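You operate a simulated robot arm through the tools that you are given. There is no shell and no other tool. Be economical: measure what you need, move in short steps, check, and stop when the job is done.

You run a simulated robot arm. Do the job below in one go: nothing can be reset, and whatever is moved stays where it is left.

JOB
Let the wash line down and take the brown hose off the waste port.
Fine: shut the wash wheel first; line drain valve open till the wash gauge shows nought, shut it, then pull the hose; lay it on the hose ledge. Where these are worked on the way, their far stop is far enough and under half their travel is too little: line drain valve.

The check looks at the end state, three seconds after you hand in, the way a careful person would. Anything else that was tipped, shoved, dropped, spilled or broken makes it a failure.

ROBOT AND FRAMES
A 6-joint arm with a two-finger parallel gripper, fixed in place. Base frame: the origin is at the foot of the arm, x ahead of it, y to its left, z up. Readings come in m, rad, newtons and seconds.
With the tool pointing down near the work surface it reaches from about 0.22 to 0.68 m from the base axis. Its first joint turns from -2.897 to 2.897 rad. Payload 4.1 kg.
The tool frame sits at the grasp point between the pads (the TCP): z along the fingers, y along the line on which they close. The tips reach 0.023 m beyond it. The gripper opens to 0.094 m. The fingers are 0.038 m wide and 0.01 m thick; the gripper's body (0.054 by 0.096 m) begins 0.039 m behind the TCP.
Orientation is that of the tool frame in the base frame, as a unit quaternion [x, y, z, w]. With the fingers straight down and closing along the base's y, the tool's x points along the base's -x, its y along +y and its z along -z.

CONTROLS
- The arm moves only by the tool apply_moves. Its argument "steps" is text: rows parted by semicolons, each of 6 numbers parted by spaces: the shift along the tool's x, y, z in m, then the turn, a rotation vector about the tool's x, y, z in rad. In form: tx ty tz rx ry rz; .... A call has 1 to 12 rows; each row shifts and turns the commanded pose from where the row before left it, along the tool's axes as they then stand. "grip" is the gripper command, from -1 (shut) to 1 (fully open), values between in proportion, set as the call begins (left out, the last holds). A row lasts 0.2 s, in which the tool goes at most 0.05 m and 0.15 rad; a call with a longer step from one row to the next is refused whole, and so is a gripper value outside its range. A pose out of reach is approached as far as the arm can. The call stops where the force on the tool passes 50 N (or 10 N more than at its start, if that is more) or the arm is blocked; 0.2 s more then pass. The fingers move at their own pace (about 0.045 m/s each) and stop on an object; they squeeze with about 20 N. The grip force told is the motor's: it shows also when the fingers shut on nothing. Time passes only in rows, and 0.2 s behind the last, so rows that do not move let the fingers close. The reply holds the time, the measured pose of the TCP, the force on the tool along the base axes, the opening and the grip force, in the units named above and with some noise, with the torque about the TCP (base axes, N m) and any sound that the robot's microphone picked up.
- Cameras (640 x 400 px; columns grow to the right, rows downward): "scene" is now at [-0.0176, 0.2231, 1.5006]; the picture's right is [0.74, -0.67, 0.00], its down [-0.56, -0.62, -0.55] and it looks along [0.37, 0.41, -0.83] (base axes); focal length 344 px, centre (320, 200). "wrist" rides on the gripper at [0.086, 0.016, -0.074] in the tool frame; the picture's right is [-0.18, 0.98, 0.00], its down [-0.58, -0.11, -0.81] and it looks along [-0.79, -0.15, 0.59] (tool axes); focal length 243 px, centre (320, 200). There is no depth. A picture from a camera that has moved, and an enlarged one, comes with that camera's place and axes in the base frame and with its lens. The place of the scene camera against the robot may be out by one fixed shift of up to 0.012 m in any direction.
- capture(camera): a new picture of that camera. The clock stands still meanwhile.
- raise_lower(by): slides the trunk up (or, below 0, down) by that many m; the arm and the scene camera ride with it, the base frame stays. It gives what a move gives, with no picture.
- turn_head(pan, tilt): turns the head with the scene camera to pan (to the left, within 2.705 rad either way) and tilt (down, from -0.506 to 1.204), counted from straight ahead of the robot. It gives what a move gives.
- inspect(camera, box): a new picture of the part [left, top, right, bottom] of that camera's present view, enlarged. The clock stands still meanwhile.
- close_job(): hands the job in; it is judged then, once.

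Work in short steps. Places have to be worked out from the pictures, the camera data and where the tool is seen: move nearer, look again, correct. Check each grasp and each placing, and mend what went wrong. You have 120 turns and 64 pictures in all, those below and enlarged ones among them. Open the gripper and draw the arm clear of the work before you hand the job in, unless the task says otherwise; then end with one line.

The tools are called after "Call:" by a JSON object that holds its "api" and its "payload". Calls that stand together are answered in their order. apply_moves: Moves the arm, as the interface text tells. Its arguments: {"type":"object","properties":{"steps":{"type":"string"},"grip":{"type":"number"}},"required":["steps"]} The other tools are called the same way: raise_lower (by) slides the trunk up or down; turn_head (pan, tilt) turns the head that bears the scene camera; capture (camera) takes a picture; inspect (camera, box) takes an enlarged picture of a part of a camera's view; close_job () hands the job in.

At the start:

```text
time_s: 0.0
tcp_pos: [0.1742, 0.3938, 1.1964]
ee_rot: [0.0, 1.0, 0.0, 0.0]
contact_force: [0.2, -0.3, 0.5]
moment: [0.01, 0.0, -0.04]
grip_width: 0.0938
finger_force: 0.0
trunk travel left (down, up): [-0.475, 0.115]
head pan, tilt: [0.831, 0.986]
```

scene: 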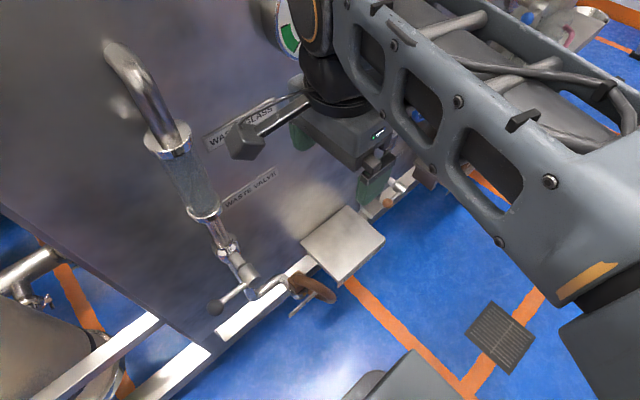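
wrist: 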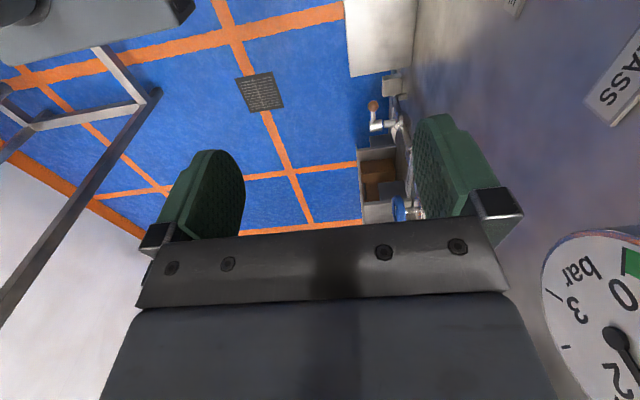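

The panel lies to the left of the arm, and the arm hides part of it. I'll turn the head to survey the panel further ahead.

Call:
{"api": "turn_head", "payload": {"pan": 0.5, "tilt": 0.7}}

Call:
{"api": "capture", "payload": {"camera": "scene"}}

```text
time_s: 0.8
tcp_pos: [0.1728, 0.3934, 1.1961]
ee_rot: [0.0, 1.0, 0.001, 0.0]
contact_force: [0.7, 0.2, -0.3]
moment: [-0.04, 0.03, 0.0]
grip_width: 0.0942
finger_force: 0.1
trunk travel left (down, up): [-0.475, 0.115]
head pan, tilt: [0.499, 0.7]
```

```text
61 pictures are left
camera scene: at [0.0094, 0.2117, 1.5229], right [0.48, -0.88, 0.0], down [-0.57, -0.31, -0.76], along [0.67, 0.37, -0.64], focal length 344 px, centre (320, 200)
```

scene: 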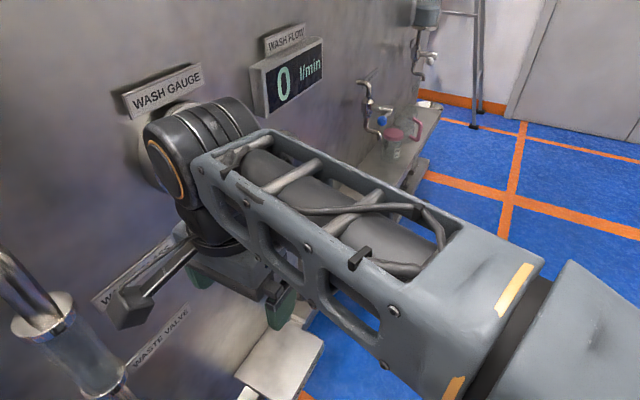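

The arm hides the gauge. I'll move it away from the panel, toward the base's right and ahead.

Call:
{"api": "apply_moves", "payload": {"steps": "0 -0.04 0 0 0 0;-0.01 -0.04 0 0 0 0;-0.02 -0.04 0 0 0 0;-0.02 -0.04 0 0 0 0;-0.02 -0.04 0 0 0 0;-0.02 -0.04 0 0 0 0;-0.02 -0.04 0 0 0 0;-0.02 -0.04 0 0 0 0"}}

Call:
{"api": "turn_head", "payload": {"pan": 0.95, "tilt": 0.75}}

Call:
{"api": "capture", "payload": {"camera": "scene"}}

```text
time_s: 2.6
tcp_pos: [0.3053, 0.0721, 1.1956]
ee_rot: [0.0, 1.0, 0.0, 0.0]
contact_force: [-0.2, -0.9, 1.1]
moment: [-0.01, 0.02, 0.0]
grip_width: 0.094
finger_force: 0.1
trunk travel left (down, up): [-0.475, 0.115]
head pan, tilt: [0.499, 0.7]
```

```text
time_s: 3.5
tcp_pos: [0.3055, 0.0732, 1.1963]
ee_rot: [0.0, 1.0, 0.001, 0.001]
contact_force: [0.4, -0.5, 0.2]
moment: [0.01, 0.04, 0.0]
grip_width: 0.0941
finger_force: 0.2
trunk travel left (down, up): [-0.475, 0.115]
head pan, tilt: [0.949, 0.75]
```

```text
60 pictures are left
camera scene: at [-0.0168, 0.2382, 1.5187], right [0.81, -0.58, 0.0], down [-0.4, -0.55, -0.73], along [0.43, 0.59, -0.68], focal length 344 px, centre (320, 200)
```

scene: 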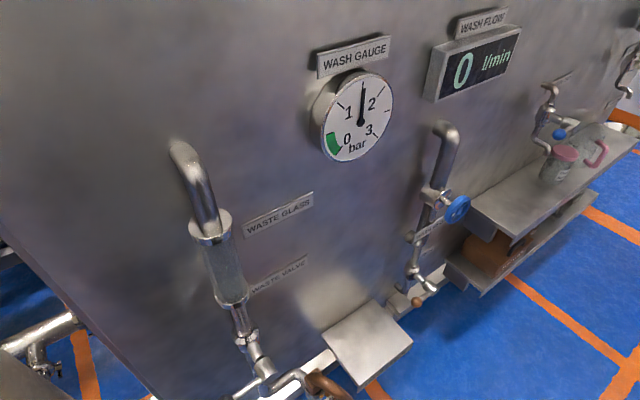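

The gauge reads about 1.5 bar and the flow is 0. I'll look closer at the wash line and the waste column.

Call:
{"api": "inspect", "payload": {"camera": "scene", "box": [370, 110, 530, 330]}}

Call:
{"api": "turn_head", "payload": {"pan": 0.9, "tilt": 1.1}}

Call:
{"api": "capture", "payload": {"camera": "scene"}}

```text
1.82 times, centred on (450, 220) of scene
camera zoom: at [-0.0168, 0.2382, 1.5187], right [0.81, -0.58, 0.0], down [-0.4, -0.55, -0.73], along [0.43, 0.59, -0.68], focal length 625 px, centre (84, 164)
```

zoom: 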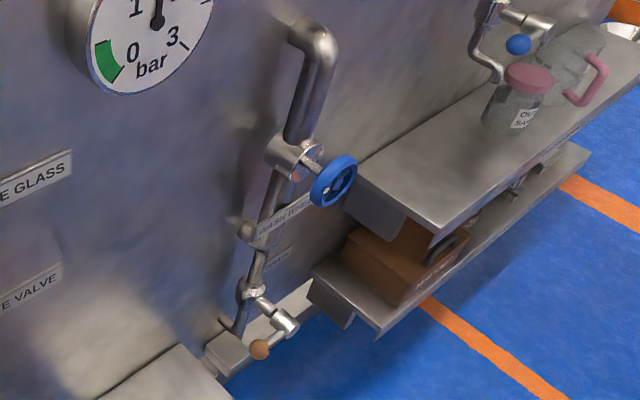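

```text
time_s: 4.3
tcp_pos: [0.3046, 0.073, 1.1961]
ee_rot: [0.001, 1.0, 0.0, 0.0]
contact_force: [0.4, -0.6, -0.3]
moment: [-0.01, 0.01, 0.0]
grip_width: 0.094
finger_force: 0.1
trunk travel left (down, up): [-0.475, 0.115]
head pan, tilt: [0.901, 1.1]
```

```text
58 pictures are left
camera scene: at [-0.0259, 0.2204, 1.493], right [0.78, -0.62, 0.0], down [-0.55, -0.7, -0.45], along [0.28, 0.36, -0.89], focal length 344 px, centre (320, 200)
```

scene: 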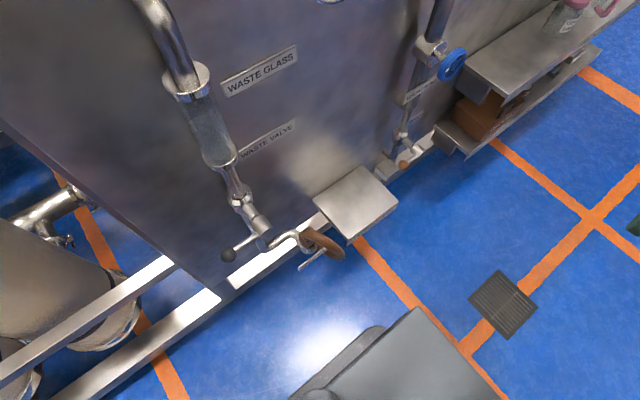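

Next, a close look at the waste port with the hose and at the ledge beside it.

Call:
{"api": "inspect", "payload": {"camera": "scene", "box": [190, 150, 410, 290]}}

Call:
{"api": "inspect", "payload": {"camera": "scene", "box": [370, 30, 490, 180]}}

```text
2.86 times, centred on (300, 220) of scene
camera zoom: at [-0.0259, 0.2204, 1.493], right [0.78, -0.62, 0.0], down [-0.55, -0.7, -0.45], along [0.28, 0.36, -0.89], focal length 982 px, centre (377, 143)
```

zoom: 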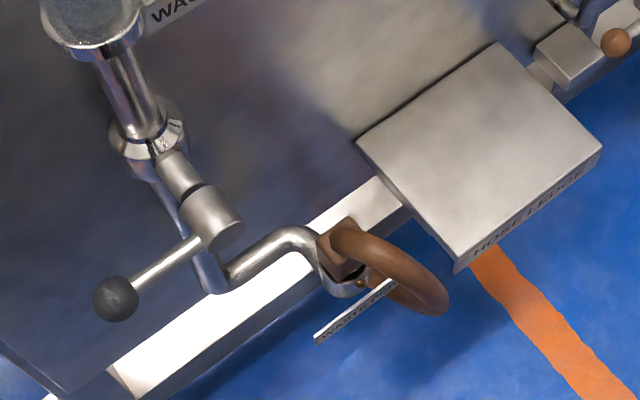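

```text
2.67 times, centred on (430, 105) of scene
camera zoom: at [-0.0259, 0.2204, 1.493], right [0.78, -0.62, 0.0], down [-0.55, -0.7, -0.45], along [0.28, 0.36, -0.89], focal length 916 px, centre (27, 453)
```

zoom: 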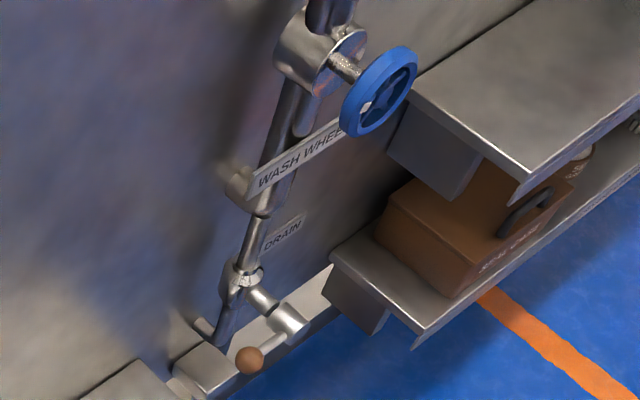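

I'll lower the trunk 0.3 m, both to get a second viewpoint for triangulation and because the work sits low.

Call:
{"api": "raise_lower", "payload": {"by": -0.3}}

Call:
{"api": "turn_head", "payload": {"pan": 0.9, "tilt": 0.75}}

Call:
{"api": "capture", "payload": {"camera": "scene"}}

```text
time_s: 7.3
tcp_pos: [0.3049, 0.0729, 0.895]
ee_rot: [0.001, 1.0, 0.0, 0.0]
contact_force: [0.5, 0.1, 0.1]
moment: [-0.02, -0.01, -0.01]
grip_width: 0.0942
finger_force: 0.1
trunk travel left (down, up): [-0.175, 0.415]
head pan, tilt: [0.901, 1.1]
```

```text
time_s: 8.2
tcp_pos: [0.304, 0.0723, 0.8944]
ee_rot: [0.0, 1.0, 0.001, 0.0]
contact_force: [-0.1, -0.4, 0.7]
moment: [-0.01, 0.02, 0.02]
grip_width: 0.0938
finger_force: 0.0
trunk travel left (down, up): [-0.175, 0.415]
head pan, tilt: [0.901, 0.75]
```

```text
55 pictures are left
camera scene: at [-0.0137, 0.2358, 1.2187], right [0.78, -0.62, 0.0], down [-0.42, -0.53, -0.73], along [0.45, 0.57, -0.68], focal length 344 px, centre (320, 200)
```

scene: 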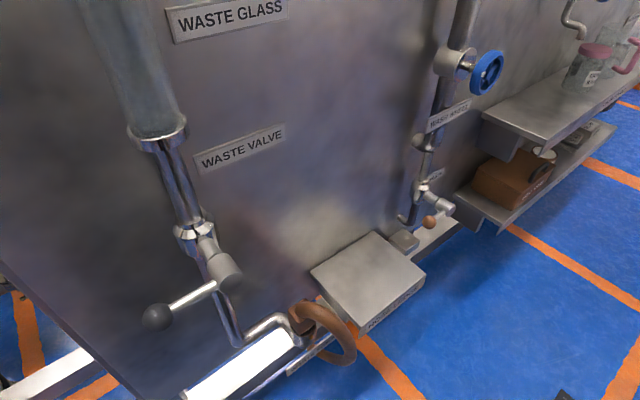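

Triangulation gives these positions, all approximate:

| Part | x | y | z |
|---|---|---|---|
| Wash wheel | 0.54 | 0.50 | 0.986 |
| Drain lever ball | 0.477 | 0.486 | 0.686 |
| Hose collar | 0.16 | 0.50 | 0.62 |
| Hose ledge (top) | 0.24–0.42 | 0.435–0.59 | 0.608 |

Now I'll zoom in on the details from the lower view.

Call:
{"api": "inspect", "payload": {"camera": "scene", "box": [390, 30, 520, 110]}}

Call:
{"api": "inspect", "payload": {"camera": "scene", "box": [380, 160, 480, 260]}}

Call:
{"api": "inspect", "payload": {"camera": "scene", "box": [230, 260, 390, 385]}}

```text
4.92 times, centred on (455, 70) of scene
camera zoom: at [-0.0137, 0.2358, 1.2187], right [0.78, -0.62, 0.0], down [-0.42, -0.53, -0.73], along [0.45, 0.57, -0.68], focal length 1691 px, centre (-345, 840)
```

zoom: 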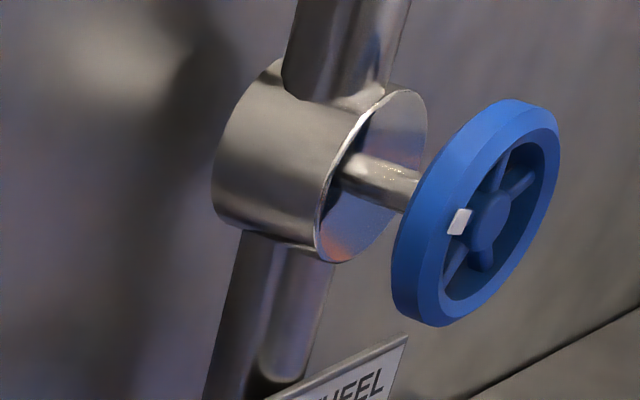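

```text
4.00 times, centred on (430, 210) of scene
camera zoom: at [-0.0137, 0.2358, 1.2187], right [0.78, -0.62, 0.0], down [-0.42, -0.53, -0.73], along [0.45, 0.57, -0.68], focal length 1374 px, centre (-120, 160)
```

zoom: 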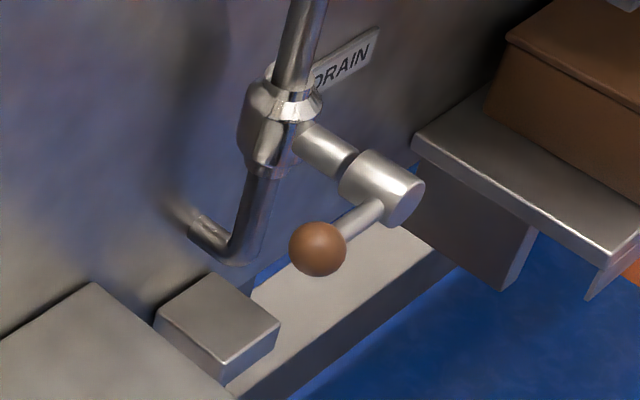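

```text
3.20 times, centred on (310, 322) of scene
camera zoom: at [-0.0137, 0.2358, 1.2187], right [0.78, -0.62, 0.0], down [-0.42, -0.53, -0.73], along [0.45, 0.57, -0.68], focal length 1099 px, centre (352, -192)
```

zoom: 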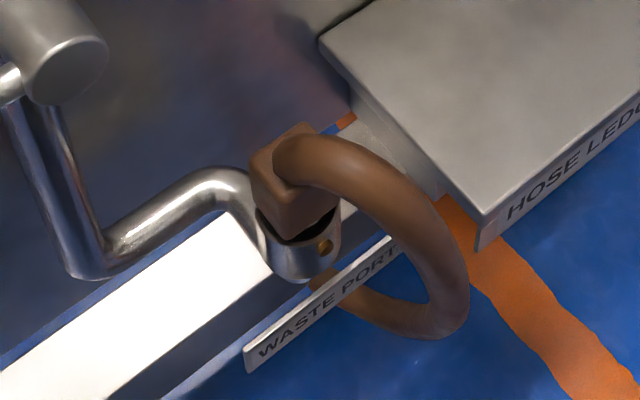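

The wheel's axis runs about along y, with a white mark on the rim at the −x side. I'll turn the tool to point at the wall (+y).

Call:
{"api": "apply_moves", "payload": {"steps": "0 0 0 -0.1428 0 0;0 0 0 -0.1428 0 0;0 0 0 -0.1428 0 0;0 0 0 -0.1428 0 0;0 0 0 -0.1428 0 0;0 0 0 -0.1428 0 0;0 0 0 -0.1428 0 0;0 0 0 -0.1428 0 0;0 0 0 -0.1428 0 0;0 0 0 -0.1428 0 0;0 0 0 -0.1428 0 0", "grip": 1}}

```text
time_s: 10.6
tcp_pos: [0.3043, 0.0725, 0.8958]
ee_rot: [0.0, 0.706, 0.708, 0.002]
contact_force: [-0.1, 0.1, 0.2]
moment: [-0.03, 0.03, 0.01]
grip_width: 0.094
finger_force: 0.0
trunk travel left (down, up): [-0.175, 0.415]
head pan, tilt: [0.901, 0.75]
```

The tool now points at the wall. I'll move to about 0.12 m in front of the wheel and look.

Call:
{"api": "apply_moves", "payload": {"steps": "-0.023 0.009 0.03 0 0 0;-0.023 0.009 0.03 0 0 0;-0.023 0.009 0.03 0 0 0;-0.023 0.009 0.03 0 0 0;-0.023 0.009 0.03 0 0 0;-0.023 0.009 0.03 0 0 0;-0.023 0.009 0.03 0 0 0;-0.023 0.009 0.03 0 0 0;-0.023 0.009 0.03 0 0 0;-0.023 0.009 0.03 0 0 0"}}

Call:
{"api": "capture", "payload": {"camera": "wrist"}}

Call:
{"api": "capture", "payload": {"camera": "scene"}}

```text
time_s: 12.8
tcp_pos: [0.5341, 0.3737, 0.9843]
ee_rot: [0.001, 0.707, 0.707, 0.001]
contact_force: [0.1, -0.1, -0.3]
moment: [-0.01, 0.04, -0.02]
grip_width: 0.094
finger_force: 0.2
trunk travel left (down, up): [-0.175, 0.415]
head pan, tilt: [0.901, 0.75]
```

```text
51 pictures are left
camera wrist: at [0.4472, 0.3002, 0.9997], right [0.18, 0.0, 0.98], down [0.58, -0.81, -0.11], along [0.79, 0.59, -0.15], focal length 243 px, centre (320, 200)
```

wrist: 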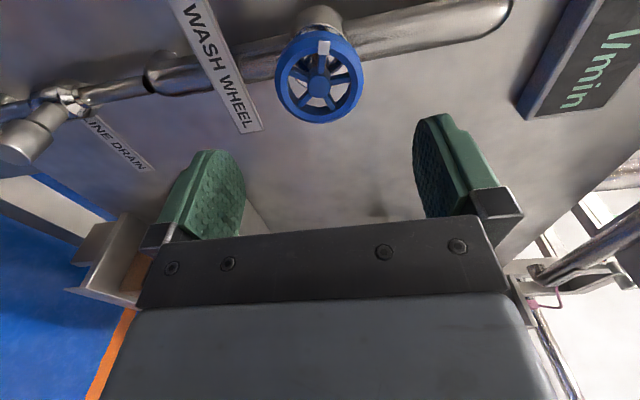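

```text
50 pictures are left
camera scene: at [-0.0138, 0.2357, 1.2188], right [0.78, -0.62, 0.0], down [-0.42, -0.53, -0.73], along [0.45, 0.57, -0.68], focal length 344 px, centre (320, 200)
```

scene: 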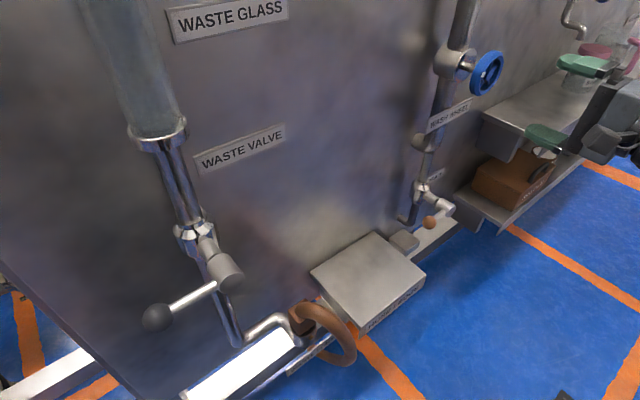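

From the wrist view the wheel is about 73 mm across and centred near x≈0.547, z≈0.978. I'll move nearer and look again to fix its depth.

Call:
{"api": "apply_moves", "payload": {"steps": "-0.006 -0.003 0.03 0 0 0;-0.006 -0.003 0.03 0 0 0;0 0 0 0 0 0"}}

Call:
{"api": "capture", "payload": {"camera": "wrist"}}

```text
time_s: 13.6
tcp_pos: [0.5465, 0.4323, 0.9788]
ee_rot: [0.001, 0.707, 0.707, 0.0]
contact_force: [-0.8, 0.0, 0.0]
moment: [-0.02, -0.01, 0.0]
grip_width: 0.094
finger_force: 0.0
trunk travel left (down, up): [-0.175, 0.415]
head pan, tilt: [0.901, 0.75]
```

```text
49 pictures are left
camera wrist: at [0.4596, 0.3591, 0.9942], right [0.18, 0.0, 0.98], down [0.58, -0.81, -0.11], along [0.79, 0.59, -0.15], focal length 243 px, centre (320, 200)
```

wrist: 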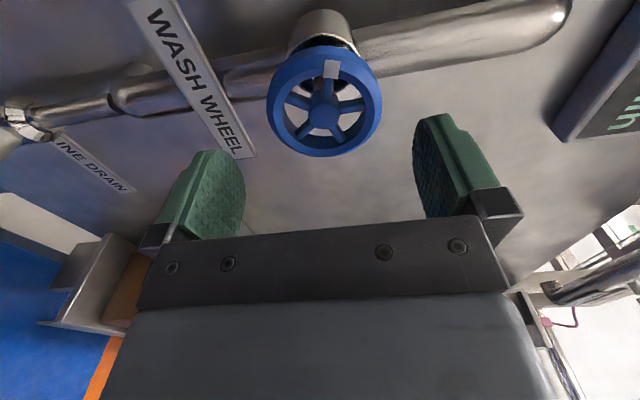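

The wheel centre is near (0.543, 0.488, 0.980). I'll move in around the rim and close on it.

Call:
{"api": "apply_moves", "payload": {"steps": "0.0035 0.002 0.018 0 0 0;0 0 0.018 0 0 0;0 0 0.017 0 0 0;0 0 0 0 0 0"}}

Call:
{"api": "capture", "payload": {"camera": "wrist"}}

```text
time_s: 14.6
tcp_pos: [0.5426, 0.4842, 0.9798]
ee_rot: [0.0, 0.708, 0.707, 0.001]
contact_force: [0.0, 0.4, -0.7]
moment: [0.03, -0.03, -0.03]
grip_width: 0.0941
finger_force: 0.0
trunk travel left (down, up): [-0.175, 0.415]
head pan, tilt: [0.901, 0.75]
```

```text
48 pictures are left
camera wrist: at [0.4554, 0.4106, 0.9964], right [0.18, 0.0, 0.98], down [0.58, -0.81, -0.11], along [0.79, 0.59, -0.15], focal length 243 px, centre (320, 200)
```

wrist: 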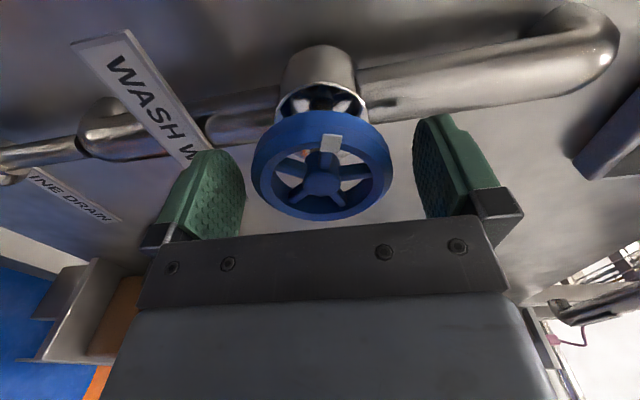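

The hub is within 2 mm of the TCP and centred between the fingers. I'll close.

Call:
{"api": "apply_moves", "payload": {"steps": "0 0.001 0.005 0 0 0;0 0 0 0 0 0;0 0 0 0 0 0;0 0 0 0 0 0", "grip": -1}}

```text
time_s: 15.6
tcp_pos: [0.5433, 0.4896, 0.9799]
ee_rot: [0.001, 0.708, 0.706, 0.0]
contact_force: [-7.7, -7.0, -14.3]
moment: [-0.14, 0.08, 0.14]
grip_width: 0.0688
finger_force: 45.1
trunk travel left (down, up): [-0.175, 0.415]
head pan, tilt: [0.901, 0.75]
```

I have the wheel at 69 mm. The sideways force is slight, so I'll nudge a millimetre down and start turning clockwise (+rz), with small steps.

Call:
{"api": "apply_moves", "payload": {"steps": "0.001 -0.0015 0 0 0 0;0 0 0 0 0 0.1;0 0 0 0 0 0.1;0 0 0 0 0 0.1;0 0 0 0 0 0"}}

```text
time_s: 16.8
tcp_pos: [0.5435, 0.4908, 0.9821]
ee_rot: [0.107, 0.699, 0.699, -0.106]
contact_force: [8.4, 1.0, 0.7]
moment: [-0.55, -0.04, 0.59]
grip_width: 0.0682
finger_force: 45.1
trunk travel left (down, up): [-0.175, 0.415]
head pan, tilt: [0.901, 0.75]
```

It rotated 0.3 rad with little torque. I'll continue.

Call:
{"api": "apply_moves", "payload": {"steps": "0 0 0 0 0 0.12;0 0 0 0 0 0.12;0 0 0 0 0 0.12;0 0 0 0 0 0.12;0 0 0 0 0 0.12;0 0 0 0 0 0.12;0 0 0 0 0 0.12;0 0 0 0 0 0.12;0 0 0 0 0 0"}}

Call:
{"api": "capture", "payload": {"camera": "wrist"}}

```text
time_s: 17.7
tcp_pos: [0.5449, 0.49, 0.9842]
ee_rot: [0.238, 0.663, 0.67, -0.234]
contact_force: [18.3, 10.2, 8.8]
moment: [-0.88, -0.09, 1.38]
grip_width: 0.0683
finger_force: 44.9
trunk travel left (down, up): [-0.175, 0.415]
head pan, tilt: [0.901, 0.75]
stopped in row 4: the force on the tool passed its limit (the readings are from after the stop); the commanded pose is now the measured one
```

```text
47 pictures are left
camera wrist: at [0.4867, 0.4161, 1.0507], right [0.76, -0.01, 0.65], down [0.38, -0.81, -0.46], along [0.53, 0.59, -0.61], focal length 243 px, centre (320, 200)
```

wrist: 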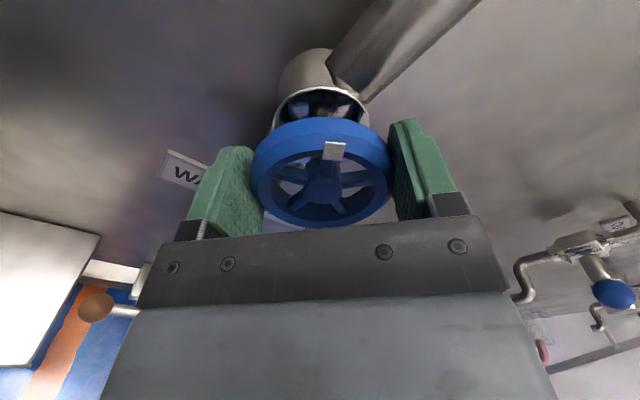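

The wheel turns with the grip: the white mark stays fixed relative to the fingers. The force came from misalignment, and the command has now been reset to the measured pose. I'll relax with a regrip (open and close) to recentre, then read the forces.

Call:
{"api": "apply_moves", "payload": {"steps": "0 0 0 0 0 0;0 0 0 0 0 0;0 0 0 0 0 0", "grip": 0.6}}

Call:
{"api": "capture", "payload": {"camera": "wrist"}}

```text
time_s: 18.5
tcp_pos: [0.5435, 0.4891, 0.9848]
ee_rot: [0.237, 0.664, 0.669, -0.235]
contact_force: [-0.1, 0.3, -0.7]
moment: [-0.01, 0.01, 0.0]
grip_width: 0.0754
finger_force: 0.1
trunk travel left (down, up): [-0.175, 0.415]
head pan, tilt: [0.901, 0.75]
```

```text
46 pictures are left
camera wrist: at [0.4851, 0.4157, 1.0512], right [0.76, -0.01, 0.65], down [0.38, -0.81, -0.46], along [0.53, 0.59, -0.61], focal length 243 px, centre (320, 200)
```

wrist: 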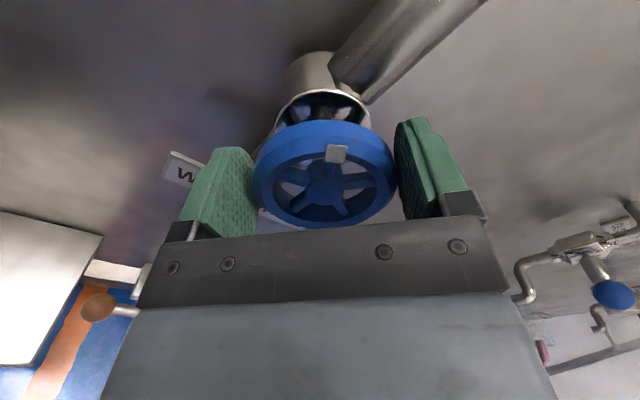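

It's free and undisplaced. I'll close again and see what moment closing alone gives.

Call:
{"api": "apply_moves", "payload": {"steps": "0 0 0 0 0 0;0 0 0 0 0 0;0 0 0 0 0 0", "grip": -1}}

Call:
{"api": "apply_moves", "payload": {"steps": "0 0 0 0 0 0.08;0 0 0 0 0 0.08;0 0 0 0 0 0.08;0 0 0 0 0 0.08;0 0 0 0 0 0.08;0 0 0 0 0 0.08;0 0 0 0 0 0"}}

```text
time_s: 19.3
tcp_pos: [0.5443, 0.49, 0.9862]
ee_rot: [0.237, 0.663, 0.67, -0.235]
contact_force: [7.1, 4.2, 6.9]
moment: [-0.17, -0.11, -0.01]
grip_width: 0.0684
finger_force: 45.0
trunk travel left (down, up): [-0.175, 0.415]
head pan, tilt: [0.901, 0.75]
```

```text
time_s: 20.2
tcp_pos: [0.5464, 0.4895, 0.9871]
ee_rot: [0.331, 0.621, 0.631, -0.328]
contact_force: [17.7, 11.9, 8.8]
moment: [-1.01, -0.21, 1.61]
grip_width: 0.0686
finger_force: 44.9
trunk travel left (down, up): [-0.175, 0.415]
head pan, tilt: [0.901, 0.75]
stopped in row 4: the force on the tool passed its limit (the readings are from after the stop); the commanded pose is now the measured one
```

The drift pattern shows the wheel centre is about 9 mm off along the tool's −x, at roughly (0.552, 0.979). I'll open, recentre and wind back about 1.5 rad for a longer stroke.

Call:
{"api": "apply_moves", "payload": {"steps": "0 0 0 0 0 0;0 0 0 0 0 0;-0.0043 0 0 0 0 0;-0.0043 0 0 0 0 0;0 0 0 0 0 0", "grip": 1}}

Call:
{"api": "apply_moves", "payload": {"steps": "0 0 0 0 0 -0.14;0 0 0 0 0 -0.14;0 0 0 0 0 -0.14;0 0 0 0 0 -0.14;0 0 0 0 0 -0.14;0 0 0 0 0 -0.14;0 0 0 0 0 -0.14;0 0 0 0 0 -0.14;0 0 0 0 0 -0.14;0 0 0 0 0 -0.14;0 0 0 0 0 -0.14;0 0 0 0 0 0"}}

Call:
{"api": "capture", "payload": {"camera": "wrist"}}

```text
time_s: 21.4
tcp_pos: [0.5476, 0.4885, 0.9805]
ee_rot: [0.33, 0.62, 0.631, -0.329]
contact_force: [0.1, -0.4, -0.9]
moment: [0.01, 0.02, -0.05]
grip_width: 0.0939
finger_force: 0.1
trunk travel left (down, up): [-0.175, 0.415]
head pan, tilt: [0.901, 0.75]
```

```text
time_s: 24.1
tcp_pos: [0.5479, 0.4896, 0.9814]
ee_rot: [-0.195, 0.676, 0.681, 0.204]
contact_force: [-0.2, 0.9, -0.1]
moment: [0.02, 0.0, -0.01]
grip_width: 0.0939
finger_force: 0.0
trunk travel left (down, up): [-0.175, 0.415]
head pan, tilt: [0.901, 0.75]
```

```text
45 pictures are left
camera wrist: at [0.4657, 0.4167, 0.9466], right [-0.38, -0.01, 0.93], down [0.54, -0.81, 0.21], along [0.75, 0.58, 0.31], focal length 243 px, centre (320, 200)
```

wrist: 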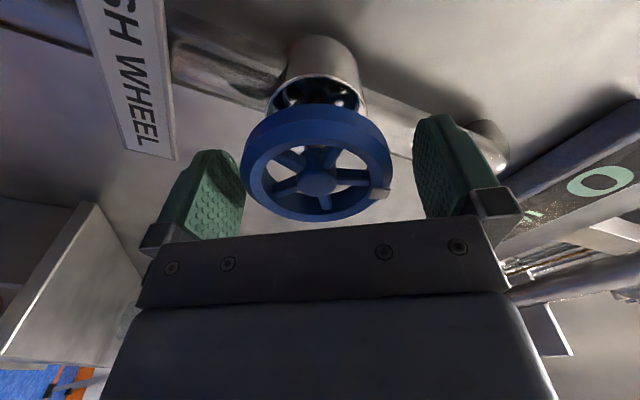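

The mark has rotated with the wheel. The wheel sits about 5 mm toward tool −y, which agrees with a centre near (0.551, 0.977). I'll shift, close and turn.

Call:
{"api": "apply_moves", "payload": {"steps": "-0.002 -0.005 0 0 0 0;0 0 0 0 0 0;0 0 0 0 0 0;0 0 0 0 0 0", "grip": -1}}

Call:
{"api": "apply_moves", "payload": {"steps": "0 0 0 0 0 0.1;0 0 0 0 0 0.1;0 0 0 0 0 0.1;0 0 0 0 0 0.1;0 0 0 0 0 0.1;0 0 0 0 0 0.1;0 0 0 0 0 0"}}

```text
time_s: 25.1
tcp_pos: [0.5509, 0.4892, 0.9809]
ee_rot: [-0.196, 0.674, 0.683, 0.204]
contact_force: [0.1, 6.4, 18.3]
moment: [-0.53, 0.03, 0.45]
grip_width: 0.0719
finger_force: 44.7
trunk travel left (down, up): [-0.175, 0.415]
head pan, tilt: [0.901, 0.75]
```

```text
time_s: 26.6
tcp_pos: [0.5499, 0.4894, 0.9809]
ee_rot: [0.011, 0.703, 0.711, -0.006]
contact_force: [-9.4, 7.1, 17.6]
moment: [-0.7, -2.47, -0.16]
grip_width: 0.0687
finger_force: 45.1
trunk travel left (down, up): [-0.175, 0.415]
head pan, tilt: [0.901, 0.75]
```

The torque about the wheel axis jumped to 2.5 N m, so this may be the closed stop. I'll look.

Call:
{"api": "capture", "payload": {"camera": "wrist"}}

Call:
{"api": "apply_moves", "payload": {"steps": "0 0 0 0 0 0.08;0 0 0 0 0 0.08;0 0 0 0 0 0"}}

Call:
{"api": "capture", "payload": {"camera": "wrist"}}

```text
44 pictures are left
camera wrist: at [0.4631, 0.4163, 0.9972], right [0.21, -0.01, 0.98], down [0.57, -0.81, -0.13], along [0.79, 0.59, -0.16], focal length 243 px, centre (320, 200)
```

wrist: 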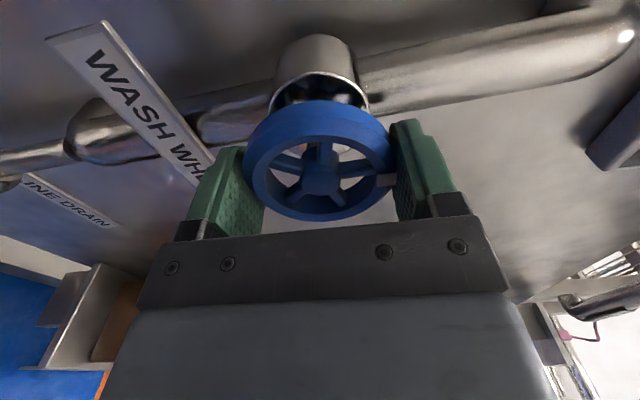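

```text
time_s: 27.4
tcp_pos: [0.5523, 0.4894, 0.9796]
ee_rot: [0.069, 0.698, 0.71, -0.063]
contact_force: [-4.9, 7.7, 20.2]
moment: [-0.4, -1.93, -0.28]
grip_width: 0.0711
finger_force: 44.7
trunk travel left (down, up): [-0.175, 0.415]
head pan, tilt: [0.901, 0.75]
```

```text
43 pictures are left
camera wrist: at [0.4685, 0.4156, 1.0104], right [0.36, -0.02, 0.93], down [0.54, -0.81, -0.23], along [0.76, 0.59, -0.29], focal length 243 px, centre (320, 200)
```

wrist: 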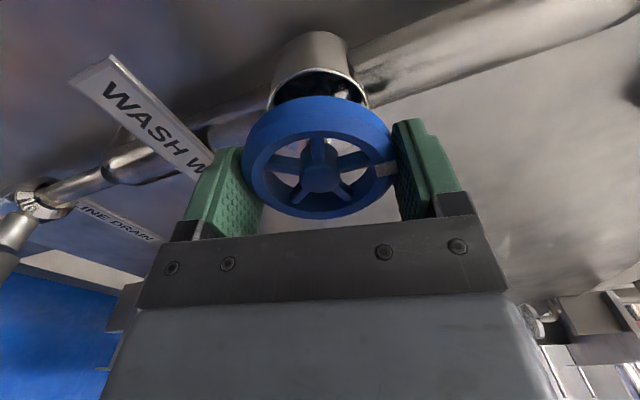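

The torque is now about 2 N m where turning was free before, and the wheel lags the tool, so it's probably at the stop. I'll regrip and try a bit more to confirm.

Call:
{"api": "apply_moves", "payload": {"steps": "0 0 0 0 0 0;0 0 0 0 0 0;0 0 0 0 0 -0.14;0 0 0 0 0 -0.14;0 0 0 0 0 -0.14;0 0 0 0 0 -0.14;0 0 0 0 0 0", "grip": 1}}

Call:
{"api": "apply_moves", "payload": {"steps": "0 0 0 0 0 0;0 0 0 0 0 0;0 0 0 0 0 0;0 0 0 0 0 0.08;0 0 0 0 0 0.08;0 0 0 0 0 0", "grip": -1}}

Call:
{"api": "capture", "payload": {"camera": "wrist"}}

```text
time_s: 29.1
tcp_pos: [0.5529, 0.489, 0.9779]
ee_rot: [-0.126, 0.692, 0.698, 0.134]
contact_force: [0.8, 0.4, -0.4]
moment: [0.04, 0.0, 0.02]
grip_width: 0.094
finger_force: 0.2
trunk travel left (down, up): [-0.175, 0.415]
head pan, tilt: [0.901, 0.75]
```

```text
time_s: 30.4
tcp_pos: [0.5505, 0.4881, 0.9797]
ee_rot: [-0.071, 0.699, 0.707, 0.077]
contact_force: [-8.6, 1.7, 11.8]
moment: [-0.44, -1.24, 0.07]
grip_width: 0.0715
finger_force: 45.2
trunk travel left (down, up): [-0.175, 0.415]
head pan, tilt: [0.901, 0.75]
```

```text
42 pictures are left
camera wrist: at [0.4617, 0.4166, 0.9764], right [-0.03, -0.01, 1.0], down [0.59, -0.81, 0.0], along [0.81, 0.59, 0.03], focal length 243 px, centre (320, 200)
```

wrist: 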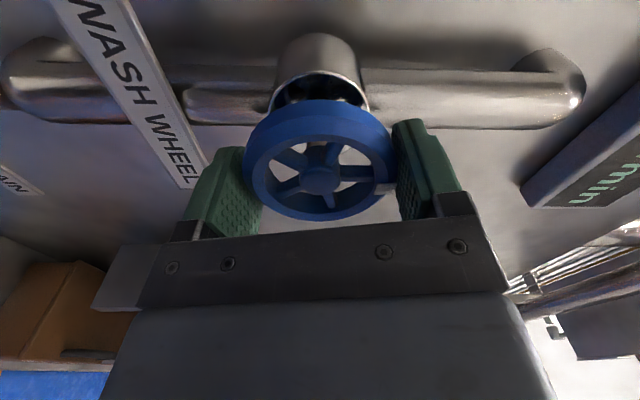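

The wheel holds still while the tool slips, so it's shut. I'll release, back off 0.1 m and square the tool up.

Call:
{"api": "apply_moves", "payload": {"steps": "0 0 0 0 0 0;0 0 0 0 0 0;0 0 0 0 0 0;0 0 -0.03 0 0 0;0 0 -0.04 0 0 0;0 0 -0.04 0 0 0.1;0 0 0 0 0 0.1;0 0 0 0 0 0", "grip": 1}}

Call:
{"api": "capture", "payload": {"camera": "scene"}}

```text
time_s: 32.2
tcp_pos: [0.5514, 0.3789, 0.9756]
ee_rot: [0.001, 0.702, 0.712, 0.008]
contact_force: [0.2, -1.0, 0.6]
moment: [-0.04, 0.02, 0.0]
grip_width: 0.0942
finger_force: 0.1
trunk travel left (down, up): [-0.175, 0.415]
head pan, tilt: [0.901, 0.75]
```

```text
41 pictures are left
camera scene: at [-0.0137, 0.2361, 1.2187], right [0.78, -0.62, 0.0], down [-0.42, -0.53, -0.73], along [0.45, 0.57, -0.68], focal length 344 px, centre (320, 200)
```

scene: 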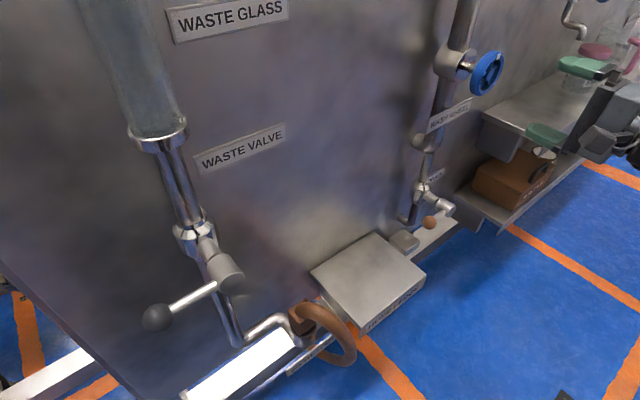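

Wheel done. Now I'll bring the gripper down in front of the drain lever ball, expected near (0.485, 0.48, 0.68).

Call:
{"api": "apply_moves", "payload": {"steps": "0.0084 -0.037 0 0 0 0;0.0084 -0.037 0 0 0 0;0.0084 -0.037 0 0 0 0;0.0084 -0.037 0 0 0 0;0.0084 -0.037 0 0 0 0;0.0084 -0.037 0 0 0 0;0.0084 -0.037 0 0 0 0;0.0084 -0.037 0 0 0 0;0 0 0 0 0 0"}}

Call:
{"api": "capture", "payload": {"camera": "wrist"}}

```text
time_s: 34.2
tcp_pos: [0.4891, 0.3834, 0.6783]
ee_rot: [0.0, 0.703, 0.711, 0.007]
contact_force: [0.1, 0.0, 0.2]
moment: [0.02, 0.03, 0.04]
grip_width: 0.094
finger_force: 0.0
trunk travel left (down, up): [-0.175, 0.415]
head pan, tilt: [0.901, 0.75]
```

```text
40 pictures are left
camera wrist: at [0.4003, 0.3094, 0.6934], right [0.17, -0.01, 0.98], down [0.57, -0.81, -0.11], along [0.8, 0.59, -0.13], focal length 243 px, centre (320, 200)
```

wrist: 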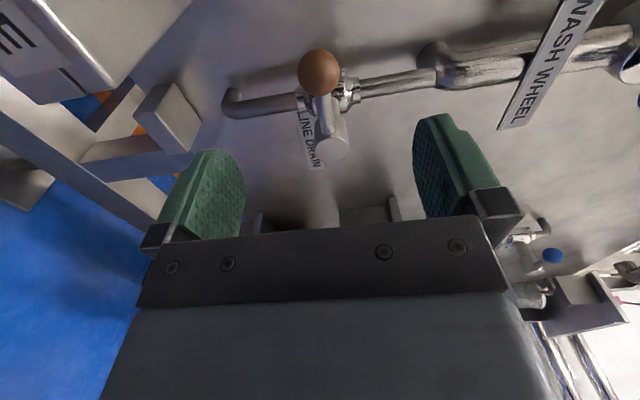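

The ball is near (0.484, 0.478, 0.6805), about 29 mm across. I'll narrow the gap to about 46 mm and approach.

Call:
{"api": "apply_moves", "payload": {"steps": "0.004 0.001 0.025 0 0 0;0 0.001 0.025 0 0 0;0 0 0 0 0 0;0 0 0 0 0 0", "grip": -0.02}}

Call:
{"api": "capture", "payload": {"camera": "wrist"}}

```text
time_s: 35.2
tcp_pos: [0.4838, 0.4335, 0.6808]
ee_rot: [0.002, 0.703, 0.711, 0.007]
contact_force: [-0.1, 0.2, 0.5]
moment: [-0.01, 0.02, 0.03]
grip_width: 0.046
finger_force: 0.1
trunk travel left (down, up): [-0.175, 0.415]
head pan, tilt: [0.901, 0.75]
```

```text
39 pictures are left
camera wrist: at [0.3967, 0.3608, 0.6958], right [0.18, -0.01, 0.98], down [0.57, -0.81, -0.11], along [0.8, 0.59, -0.13], focal length 243 px, centre (320, 200)
```

wrist: 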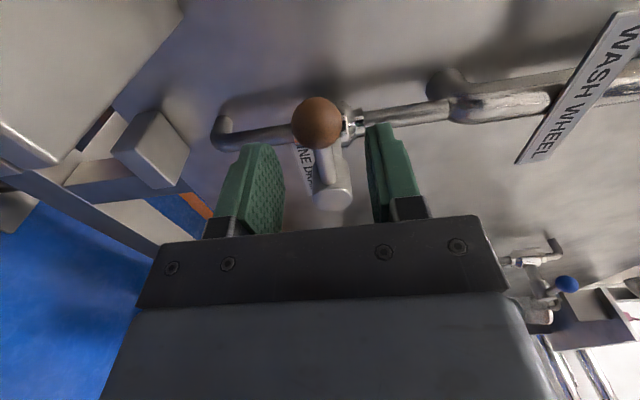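

The ball is at about (0.487, 0.485, 0.680), centred between the fingers. I'll slide over it.

Call:
{"api": "apply_moves", "payload": {"steps": "-0.003 0 0.025 0 0 0;0 0 0.024 0 0 0;0 0 0 0 0 0"}}

Call:
{"api": "capture", "payload": {"camera": "wrist"}}

Call:
{"api": "inspect", "payload": {"camera": "scene", "box": [360, 150, 480, 250]}}

```text
time_s: 36.0
tcp_pos: [0.4885, 0.4831, 0.6826]
ee_rot: [0.001, 0.702, 0.712, 0.007]
contact_force: [-0.6, 0.0, -1.0]
moment: [0.02, -0.01, 0.06]
grip_width: 0.046
finger_force: 0.1
trunk travel left (down, up): [-0.175, 0.415]
head pan, tilt: [0.901, 0.75]
```

```text
38 pictures are left
camera wrist: at [0.4002, 0.4097, 0.6968], right [0.17, -0.01, 0.98], down [0.57, -0.81, -0.11], along [0.8, 0.59, -0.13], focal length 243 px, centre (320, 200)
```

wrist: 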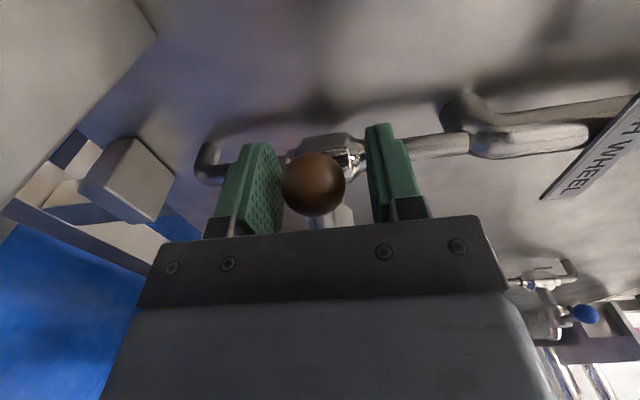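

```text
4.00 times, centred on (420, 200) of scene
camera zoom: at [-0.0136, 0.2361, 1.2187], right [0.78, -0.62, 0.0], down [-0.42, -0.53, -0.73], along [0.45, 0.57, -0.68], focal length 1374 px, centre (-80, 200)
```

zoom: 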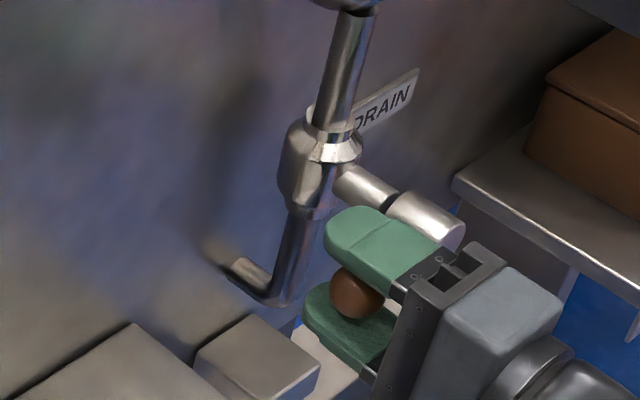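

The ball is caged. I'll close on it, then try turning the lever downward (counter-clockwise from the front), following the arc about the hub.

Call:
{"api": "apply_moves", "payload": {"steps": "0 0 0 0 0 0;0 0 0 0 0 0;0 0 0 0 0 0", "grip": -1}}

Call:
{"api": "apply_moves", "payload": {"steps": "-0.0003 -0.005 0 0 0 -0.08;-0.0003 -0.005 0 0 0 -0.08;-0.0003 -0.005 0 0 0 -0.08;0 0 0 0 0 0"}}

```text
time_s: 36.9
tcp_pos: [0.4864, 0.4819, 0.6827]
ee_rot: [0.0, 0.703, 0.711, 0.007]
contact_force: [-2.2, -0.7, -4.1]
moment: [-0.02, 0.15, -0.02]
grip_width: 0.0295
finger_force: 45.5
trunk travel left (down, up): [-0.175, 0.415]
head pan, tilt: [0.901, 0.75]
```

```text
time_s: 37.9
tcp_pos: [0.4908, 0.484, 0.6809]
ee_rot: [-0.089, 0.689, 0.713, 0.099]
contact_force: [-11.9, -14.0, 17.2]
moment: [0.04, 0.03, 0.62]
grip_width: 0.0294
finger_force: 44.4
trunk travel left (down, up): [-0.175, 0.415]
head pan, tilt: [0.901, 0.75]
stopped in row 4: the force on the tool passed its limit (the readings are from after the stop); the commanded pose is now the measured one
```

The ball didn't move (z stayed 0.681), so down is blocked and closed is at that end. I'll turn the tool back and try upward.

Call:
{"api": "apply_moves", "payload": {"steps": "0.001 0 0 0 0 0.08;0.001 0 0 0 0 0.08;0.001 0 0 0 0 0.08;-0.0003 0.005 0 0 0 0.08;-0.0003 0.005 0 0 0 0.08;-0.0003 0.005 0 0 0 0.08;0 0 0 0 0 0"}}

```text
time_s: 39.5
tcp_pos: [0.4885, 0.4834, 0.6879]
ee_rot: [0.081, 0.695, 0.711, -0.077]
contact_force: [-15.4, -10.0, -7.9]
moment: [-0.09, 0.52, -0.54]
grip_width: 0.0291
finger_force: 45.4
trunk travel left (down, up): [-0.175, 0.415]
head pan, tilt: [0.901, 0.75]
```

It rose somewhat with modest resistance. I'll continue upward along the arc.

Call:
{"api": "apply_moves", "payload": {"steps": "-0.0003 0.005 0 0 0 0.08;-0.0003 0.005 0 0 0 0.08;-0.0003 0.005 0 0 0 0.08;-0.0003 0.005 0 0 0 0.08;0 0 0 0 0 0"}}

Call:
{"api": "capture", "payload": {"camera": "wrist"}}

Call:
{"api": "inspect", "payload": {"camera": "scene", "box": [360, 150, 480, 250]}}

```text
time_s: 40.7
tcp_pos: [0.4978, 0.4844, 0.711]
ee_rot: [0.189, 0.67, 0.693, -0.187]
contact_force: [-10.9, -8.0, 2.3]
moment: [-0.24, 0.21, -0.36]
grip_width: 0.0292
finger_force: 45.3
trunk travel left (down, up): [-0.175, 0.415]
head pan, tilt: [0.901, 0.75]
```

```text
36 pictures are left
camera wrist: at [0.4303, 0.4089, 0.7666], right [0.66, -0.03, 0.75], down [0.43, -0.8, -0.42], along [0.61, 0.6, -0.52], focal length 243 px, centre (320, 200)
```

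wrist: 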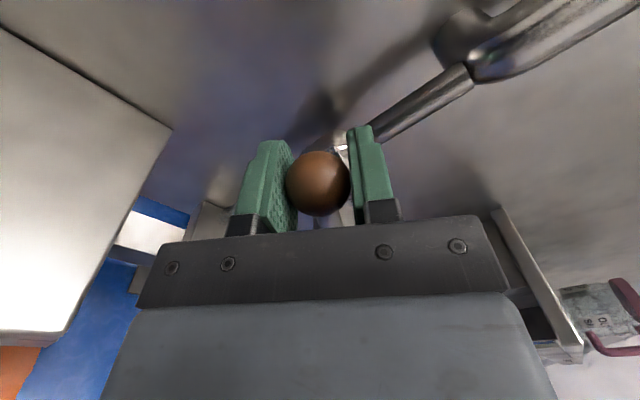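

```text
4.00 times, centred on (420, 200) of scene
camera zoom: at [-0.0145, 0.2353, 1.2189], right [0.78, -0.62, 0.0], down [-0.42, -0.53, -0.73], along [0.46, 0.57, -0.68], focal length 1374 px, centre (-80, 200)
```

zoom: 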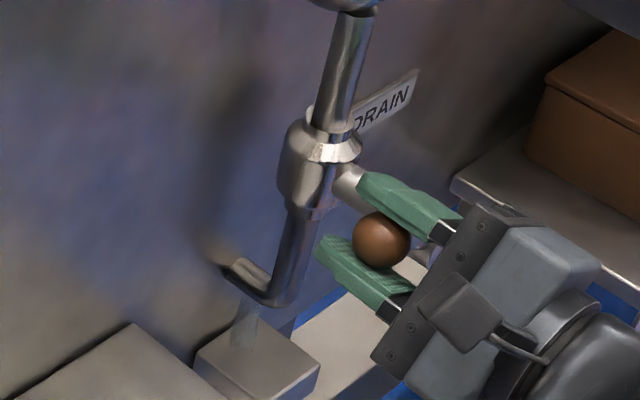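

The lever moves up and water now runs from the outlet. I'll continue to the far stop.

Call:
{"api": "apply_moves", "payload": {"steps": "-0.0003 0.0062 0 0 0 0.1;-0.0003 0.0062 0 0 0 0.1;-0.0003 0.0062 0 0 0 0.1;-0.0003 0.0062 0 0 0 0.1;-0.0003 0.0062 0 0 0 0.1;0 0 0 0 0 0"}}

Call:
{"api": "apply_moves", "payload": {"steps": "-0.0003 0.0062 0 0 0 0.1;-0.0003 0.0062 0 0 0 0.1;-0.0003 0.0062 0 0 0 0.1;-0.0003 0.0062 0 0 0 0.1;-0.0003 0.0062 0 0 0 0.1;0 0 0 0 0 0"}}

```text
time_s: 42.1
tcp_pos: [0.5177, 0.4838, 0.7315]
ee_rot: [0.348, 0.604, 0.624, -0.353]
contact_force: [-7.1, 8.4, 7.9]
moment: [-0.26, 0.11, -0.1]
grip_width: 0.0291
finger_force: 45.2
trunk travel left (down, up): [-0.175, 0.415]
head pan, tilt: [0.901, 0.75]
```

```text
time_s: 43.5
tcp_pos: [0.5489, 0.4843, 0.7412]
ee_rot: [0.487, 0.499, 0.518, -0.496]
contact_force: [0.0, 31.7, 16.8]
moment: [-0.27, 0.17, -0.01]
grip_width: 0.0295
finger_force: 45.2
trunk travel left (down, up): [-0.175, 0.415]
head pan, tilt: [0.901, 0.75]
```

The lever is vertical, fully open. I'll ease the grip load slightly, wait, and look at the gauge.

Call:
{"api": "apply_moves", "payload": {"steps": "0 0 0.002 0 0 0;0 0 0 0 0 0;0 0 0 0 0 0;0 0 0 0 0 0;0 0 0 0 0 0;0 0 0 0 0 0;0 0 0 0 0 0;0 0 0 0 0 0;0 0 0 0 0 0;0 0 0 0 0 0"}}

Call:
{"api": "turn_head", "payload": {"pan": 0.9, "tilt": 0.25}}

Call:
{"api": "capture", "payload": {"camera": "scene"}}

```text
time_s: 45.7
tcp_pos: [0.5488, 0.4832, 0.7407]
ee_rot: [0.488, 0.498, 0.519, -0.495]
contact_force: [-1.0, 4.8, 11.0]
moment: [-0.17, 0.15, -0.05]
grip_width: 0.0293
finger_force: 45.0
trunk travel left (down, up): [-0.175, 0.415]
head pan, tilt: [0.901, 0.75]
```

```text
time_s: 46.6
tcp_pos: [0.5493, 0.4833, 0.7417]
ee_rot: [0.488, 0.498, 0.518, -0.496]
contact_force: [1.1, 1.8, 9.9]
moment: [-0.07, 0.0, -0.04]
grip_width: 0.0293
finger_force: 44.8
trunk travel left (down, up): [-0.175, 0.415]
head pan, tilt: [0.901, 0.25]
```

```text
34 pictures are left
camera scene: at [-0.0076, 0.2442, 1.2638], right [0.78, -0.62, 0.0], down [-0.15, -0.19, -0.97], along [0.6, 0.76, -0.25], focal length 344 px, centre (320, 200)
```

scene: 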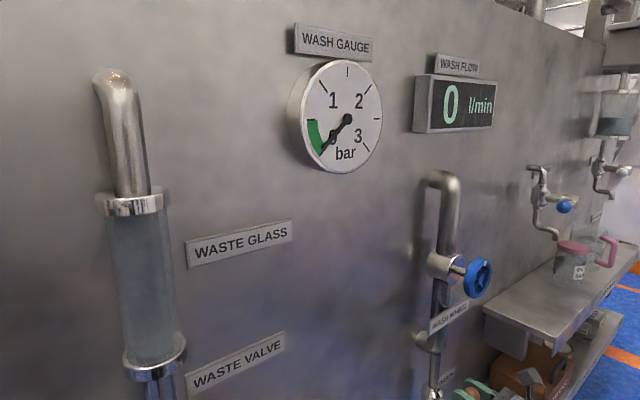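

Call:
{"api": "inspect", "payload": {"camera": "scene", "box": [290, 50, 390, 180]}}

```text
3.08 times, centred on (340, 115) of scene
camera zoom: at [-0.0076, 0.2442, 1.2638], right [0.78, -0.62, 0.0], down [-0.15, -0.19, -0.97], along [0.6, 0.76, -0.25], focal length 1057 px, centre (258, 462)
```

zoom: 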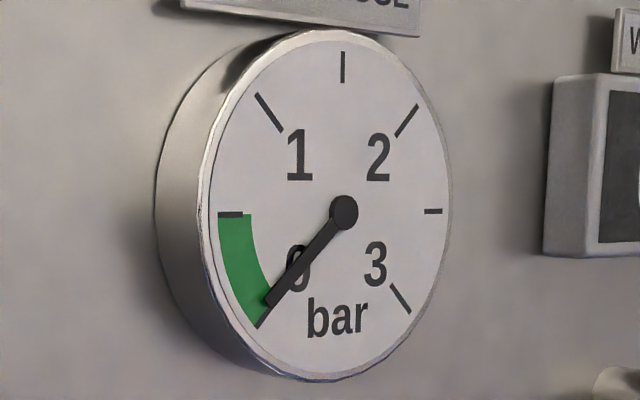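

The gauge is at nought. I'll wait a second more, then bring the lever back down to shut.

Call:
{"api": "apply_moves", "payload": {"steps": "0 0 0 0 0 0;0 0 0 0 0 0;0 0 0 0 0 0;0 0 0 0 0 0;-0.0003 -0.0062 0 0 0 -0.1;-0.0003 -0.0062 0 0 0 -0.1;-0.0003 -0.0062 0 0 0 -0.1;-0.0003 -0.0062 0 0 0 -0.1;-0.0003 -0.0062 0 0 0 -0.1;0 0 0 0 0 0"}}

Call:
{"api": "apply_moves", "payload": {"steps": "-0.0003 -0.0062 0 0 0 -0.1;-0.0003 -0.0062 0 0 0 -0.1;-0.0003 -0.0062 0 0 0 -0.1;-0.0003 -0.0062 0 0 0 -0.1;-0.0003 -0.0062 0 0 0 -0.1;0 0 0 0 0 0"}}

Call:
{"api": "apply_moves", "payload": {"steps": "-0.0003 -0.0062 0 0 0 -0.1;-0.0003 -0.0062 0 0 0 -0.1;-0.0003 -0.0062 0 0 0 -0.1;-0.0003 -0.0062 0 0 0 -0.1;-0.0003 -0.0062 0 0 0 -0.1;0 0 0 0 0 0"}}

```text
time_s: 48.8
tcp_pos: [0.5195, 0.4829, 0.7325]
ee_rot: [0.349, 0.603, 0.625, -0.352]
contact_force: [-2.3, -6.9, 11.8]
moment: [0.66, -0.29, 0.41]
grip_width: 0.0293
finger_force: 45.2
trunk travel left (down, up): [-0.175, 0.415]
head pan, tilt: [0.901, 0.25]
```

```text
time_s: 50.2
tcp_pos: [0.4977, 0.4833, 0.7101]
ee_rot: [0.19, 0.671, 0.692, -0.187]
contact_force: [-5.3, -38.3, 4.2]
moment: [0.09, -0.09, 0.05]
grip_width: 0.0292
finger_force: 45.1
trunk travel left (down, up): [-0.175, 0.415]
head pan, tilt: [0.901, 0.25]
```

```text
time_s: 51.6
tcp_pos: [0.4896, 0.4842, 0.6803]
ee_rot: [0.017, 0.696, 0.717, -0.009]
contact_force: [13.2, -21.0, 2.9]
moment: [0.02, -0.3, 0.14]
grip_width: 0.0291
finger_force: 45.1
trunk travel left (down, up): [-0.175, 0.415]
head pan, tilt: [0.901, 0.25]
```

It's back at the initial height (0.680). I'll press lightly down against the stop to confirm, then check the outlet and gauge.

Call:
{"api": "apply_moves", "payload": {"steps": "0 -0.003 0 0 0 0;0 -0.003 0 0 0 0;0 0 0 0 0 0"}}

Call:
{"api": "turn_head", "payload": {"pan": 0.9, "tilt": 0.75}}

Call:
{"api": "inspect", "payload": {"camera": "scene", "box": [360, 150, 480, 250]}}

```text
time_s: 52.4
tcp_pos: [0.4895, 0.4848, 0.6791]
ee_rot: [0.016, 0.694, 0.72, -0.007]
contact_force: [13.4, -22.1, 27.4]
moment: [0.07, -0.13, 0.24]
grip_width: 0.0292
finger_force: 45.0
trunk travel left (down, up): [-0.175, 0.415]
head pan, tilt: [0.901, 0.25]
```

```text
time_s: 53.3
tcp_pos: [0.4898, 0.4839, 0.6786]
ee_rot: [0.017, 0.694, 0.72, -0.008]
contact_force: [14.0, -20.4, 31.5]
moment: [-0.06, 0.1, 0.42]
grip_width: 0.0292
finger_force: 45.0
trunk travel left (down, up): [-0.175, 0.415]
head pan, tilt: [0.901, 0.75]
```

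```text
4.00 times, centred on (420, 200) of scene
camera zoom: at [-0.014, 0.2323, 1.2196], right [0.78, -0.62, 0.0], down [-0.42, -0.53, -0.73], along [0.46, 0.57, -0.68], focal length 1374 px, centre (-80, 200)
```

zoom: 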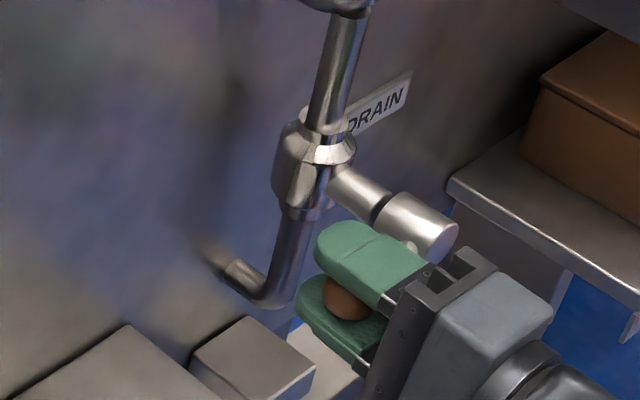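

Shut against the stop with no stream. I'll release gently and draw back.

Call:
{"api": "apply_moves", "payload": {"steps": "0 0.002 0 0 0 0;0 0 0 0 0 0;0 0 0 0 0 0;0 0 -0.02 0 0 0;0 0 -0.04 0 0 0;0 0 -0.04 0 0 0;0 0 0 0 0 0", "grip": 0}}

Call:
{"api": "turn_head", "payload": {"pan": 0.9, "tilt": 0.4}}

Call:
{"api": "capture", "payload": {"camera": "scene"}}

```text
time_s: 54.9
tcp_pos: [0.488, 0.3847, 0.673]
ee_rot: [0.017, 0.697, 0.717, -0.01]
contact_force: [-0.4, 0.5, -0.3]
moment: [0.04, -0.02, 0.0]
grip_width: 0.047
finger_force: 0.0
trunk travel left (down, up): [-0.175, 0.415]
head pan, tilt: [0.901, 0.75]
```

```text
time_s: 55.8
tcp_pos: [0.4882, 0.3847, 0.674]
ee_rot: [0.017, 0.697, 0.717, -0.01]
contact_force: [-0.1, 0.1, -0.4]
moment: [0.0, 0.02, 0.0]
grip_width: 0.0472
finger_force: 0.1
trunk travel left (down, up): [-0.175, 0.415]
head pan, tilt: [0.901, 0.4]
```

```text
31 pictures are left
camera scene: at [-0.0076, 0.2433, 1.2497], right [0.78, -0.62, 0.0], down [-0.24, -0.31, -0.92], along [0.57, 0.72, -0.39], focal length 344 px, centre (320, 200)
```

scene: 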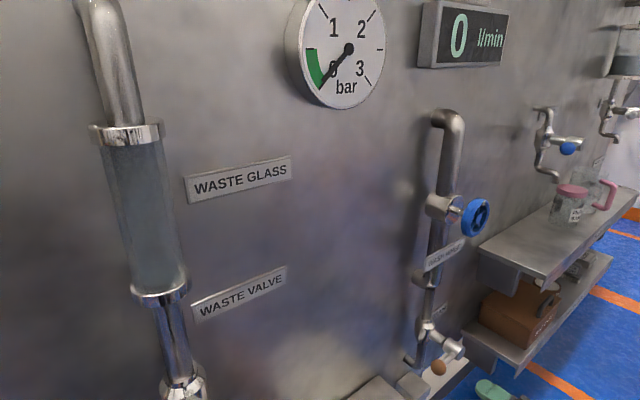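

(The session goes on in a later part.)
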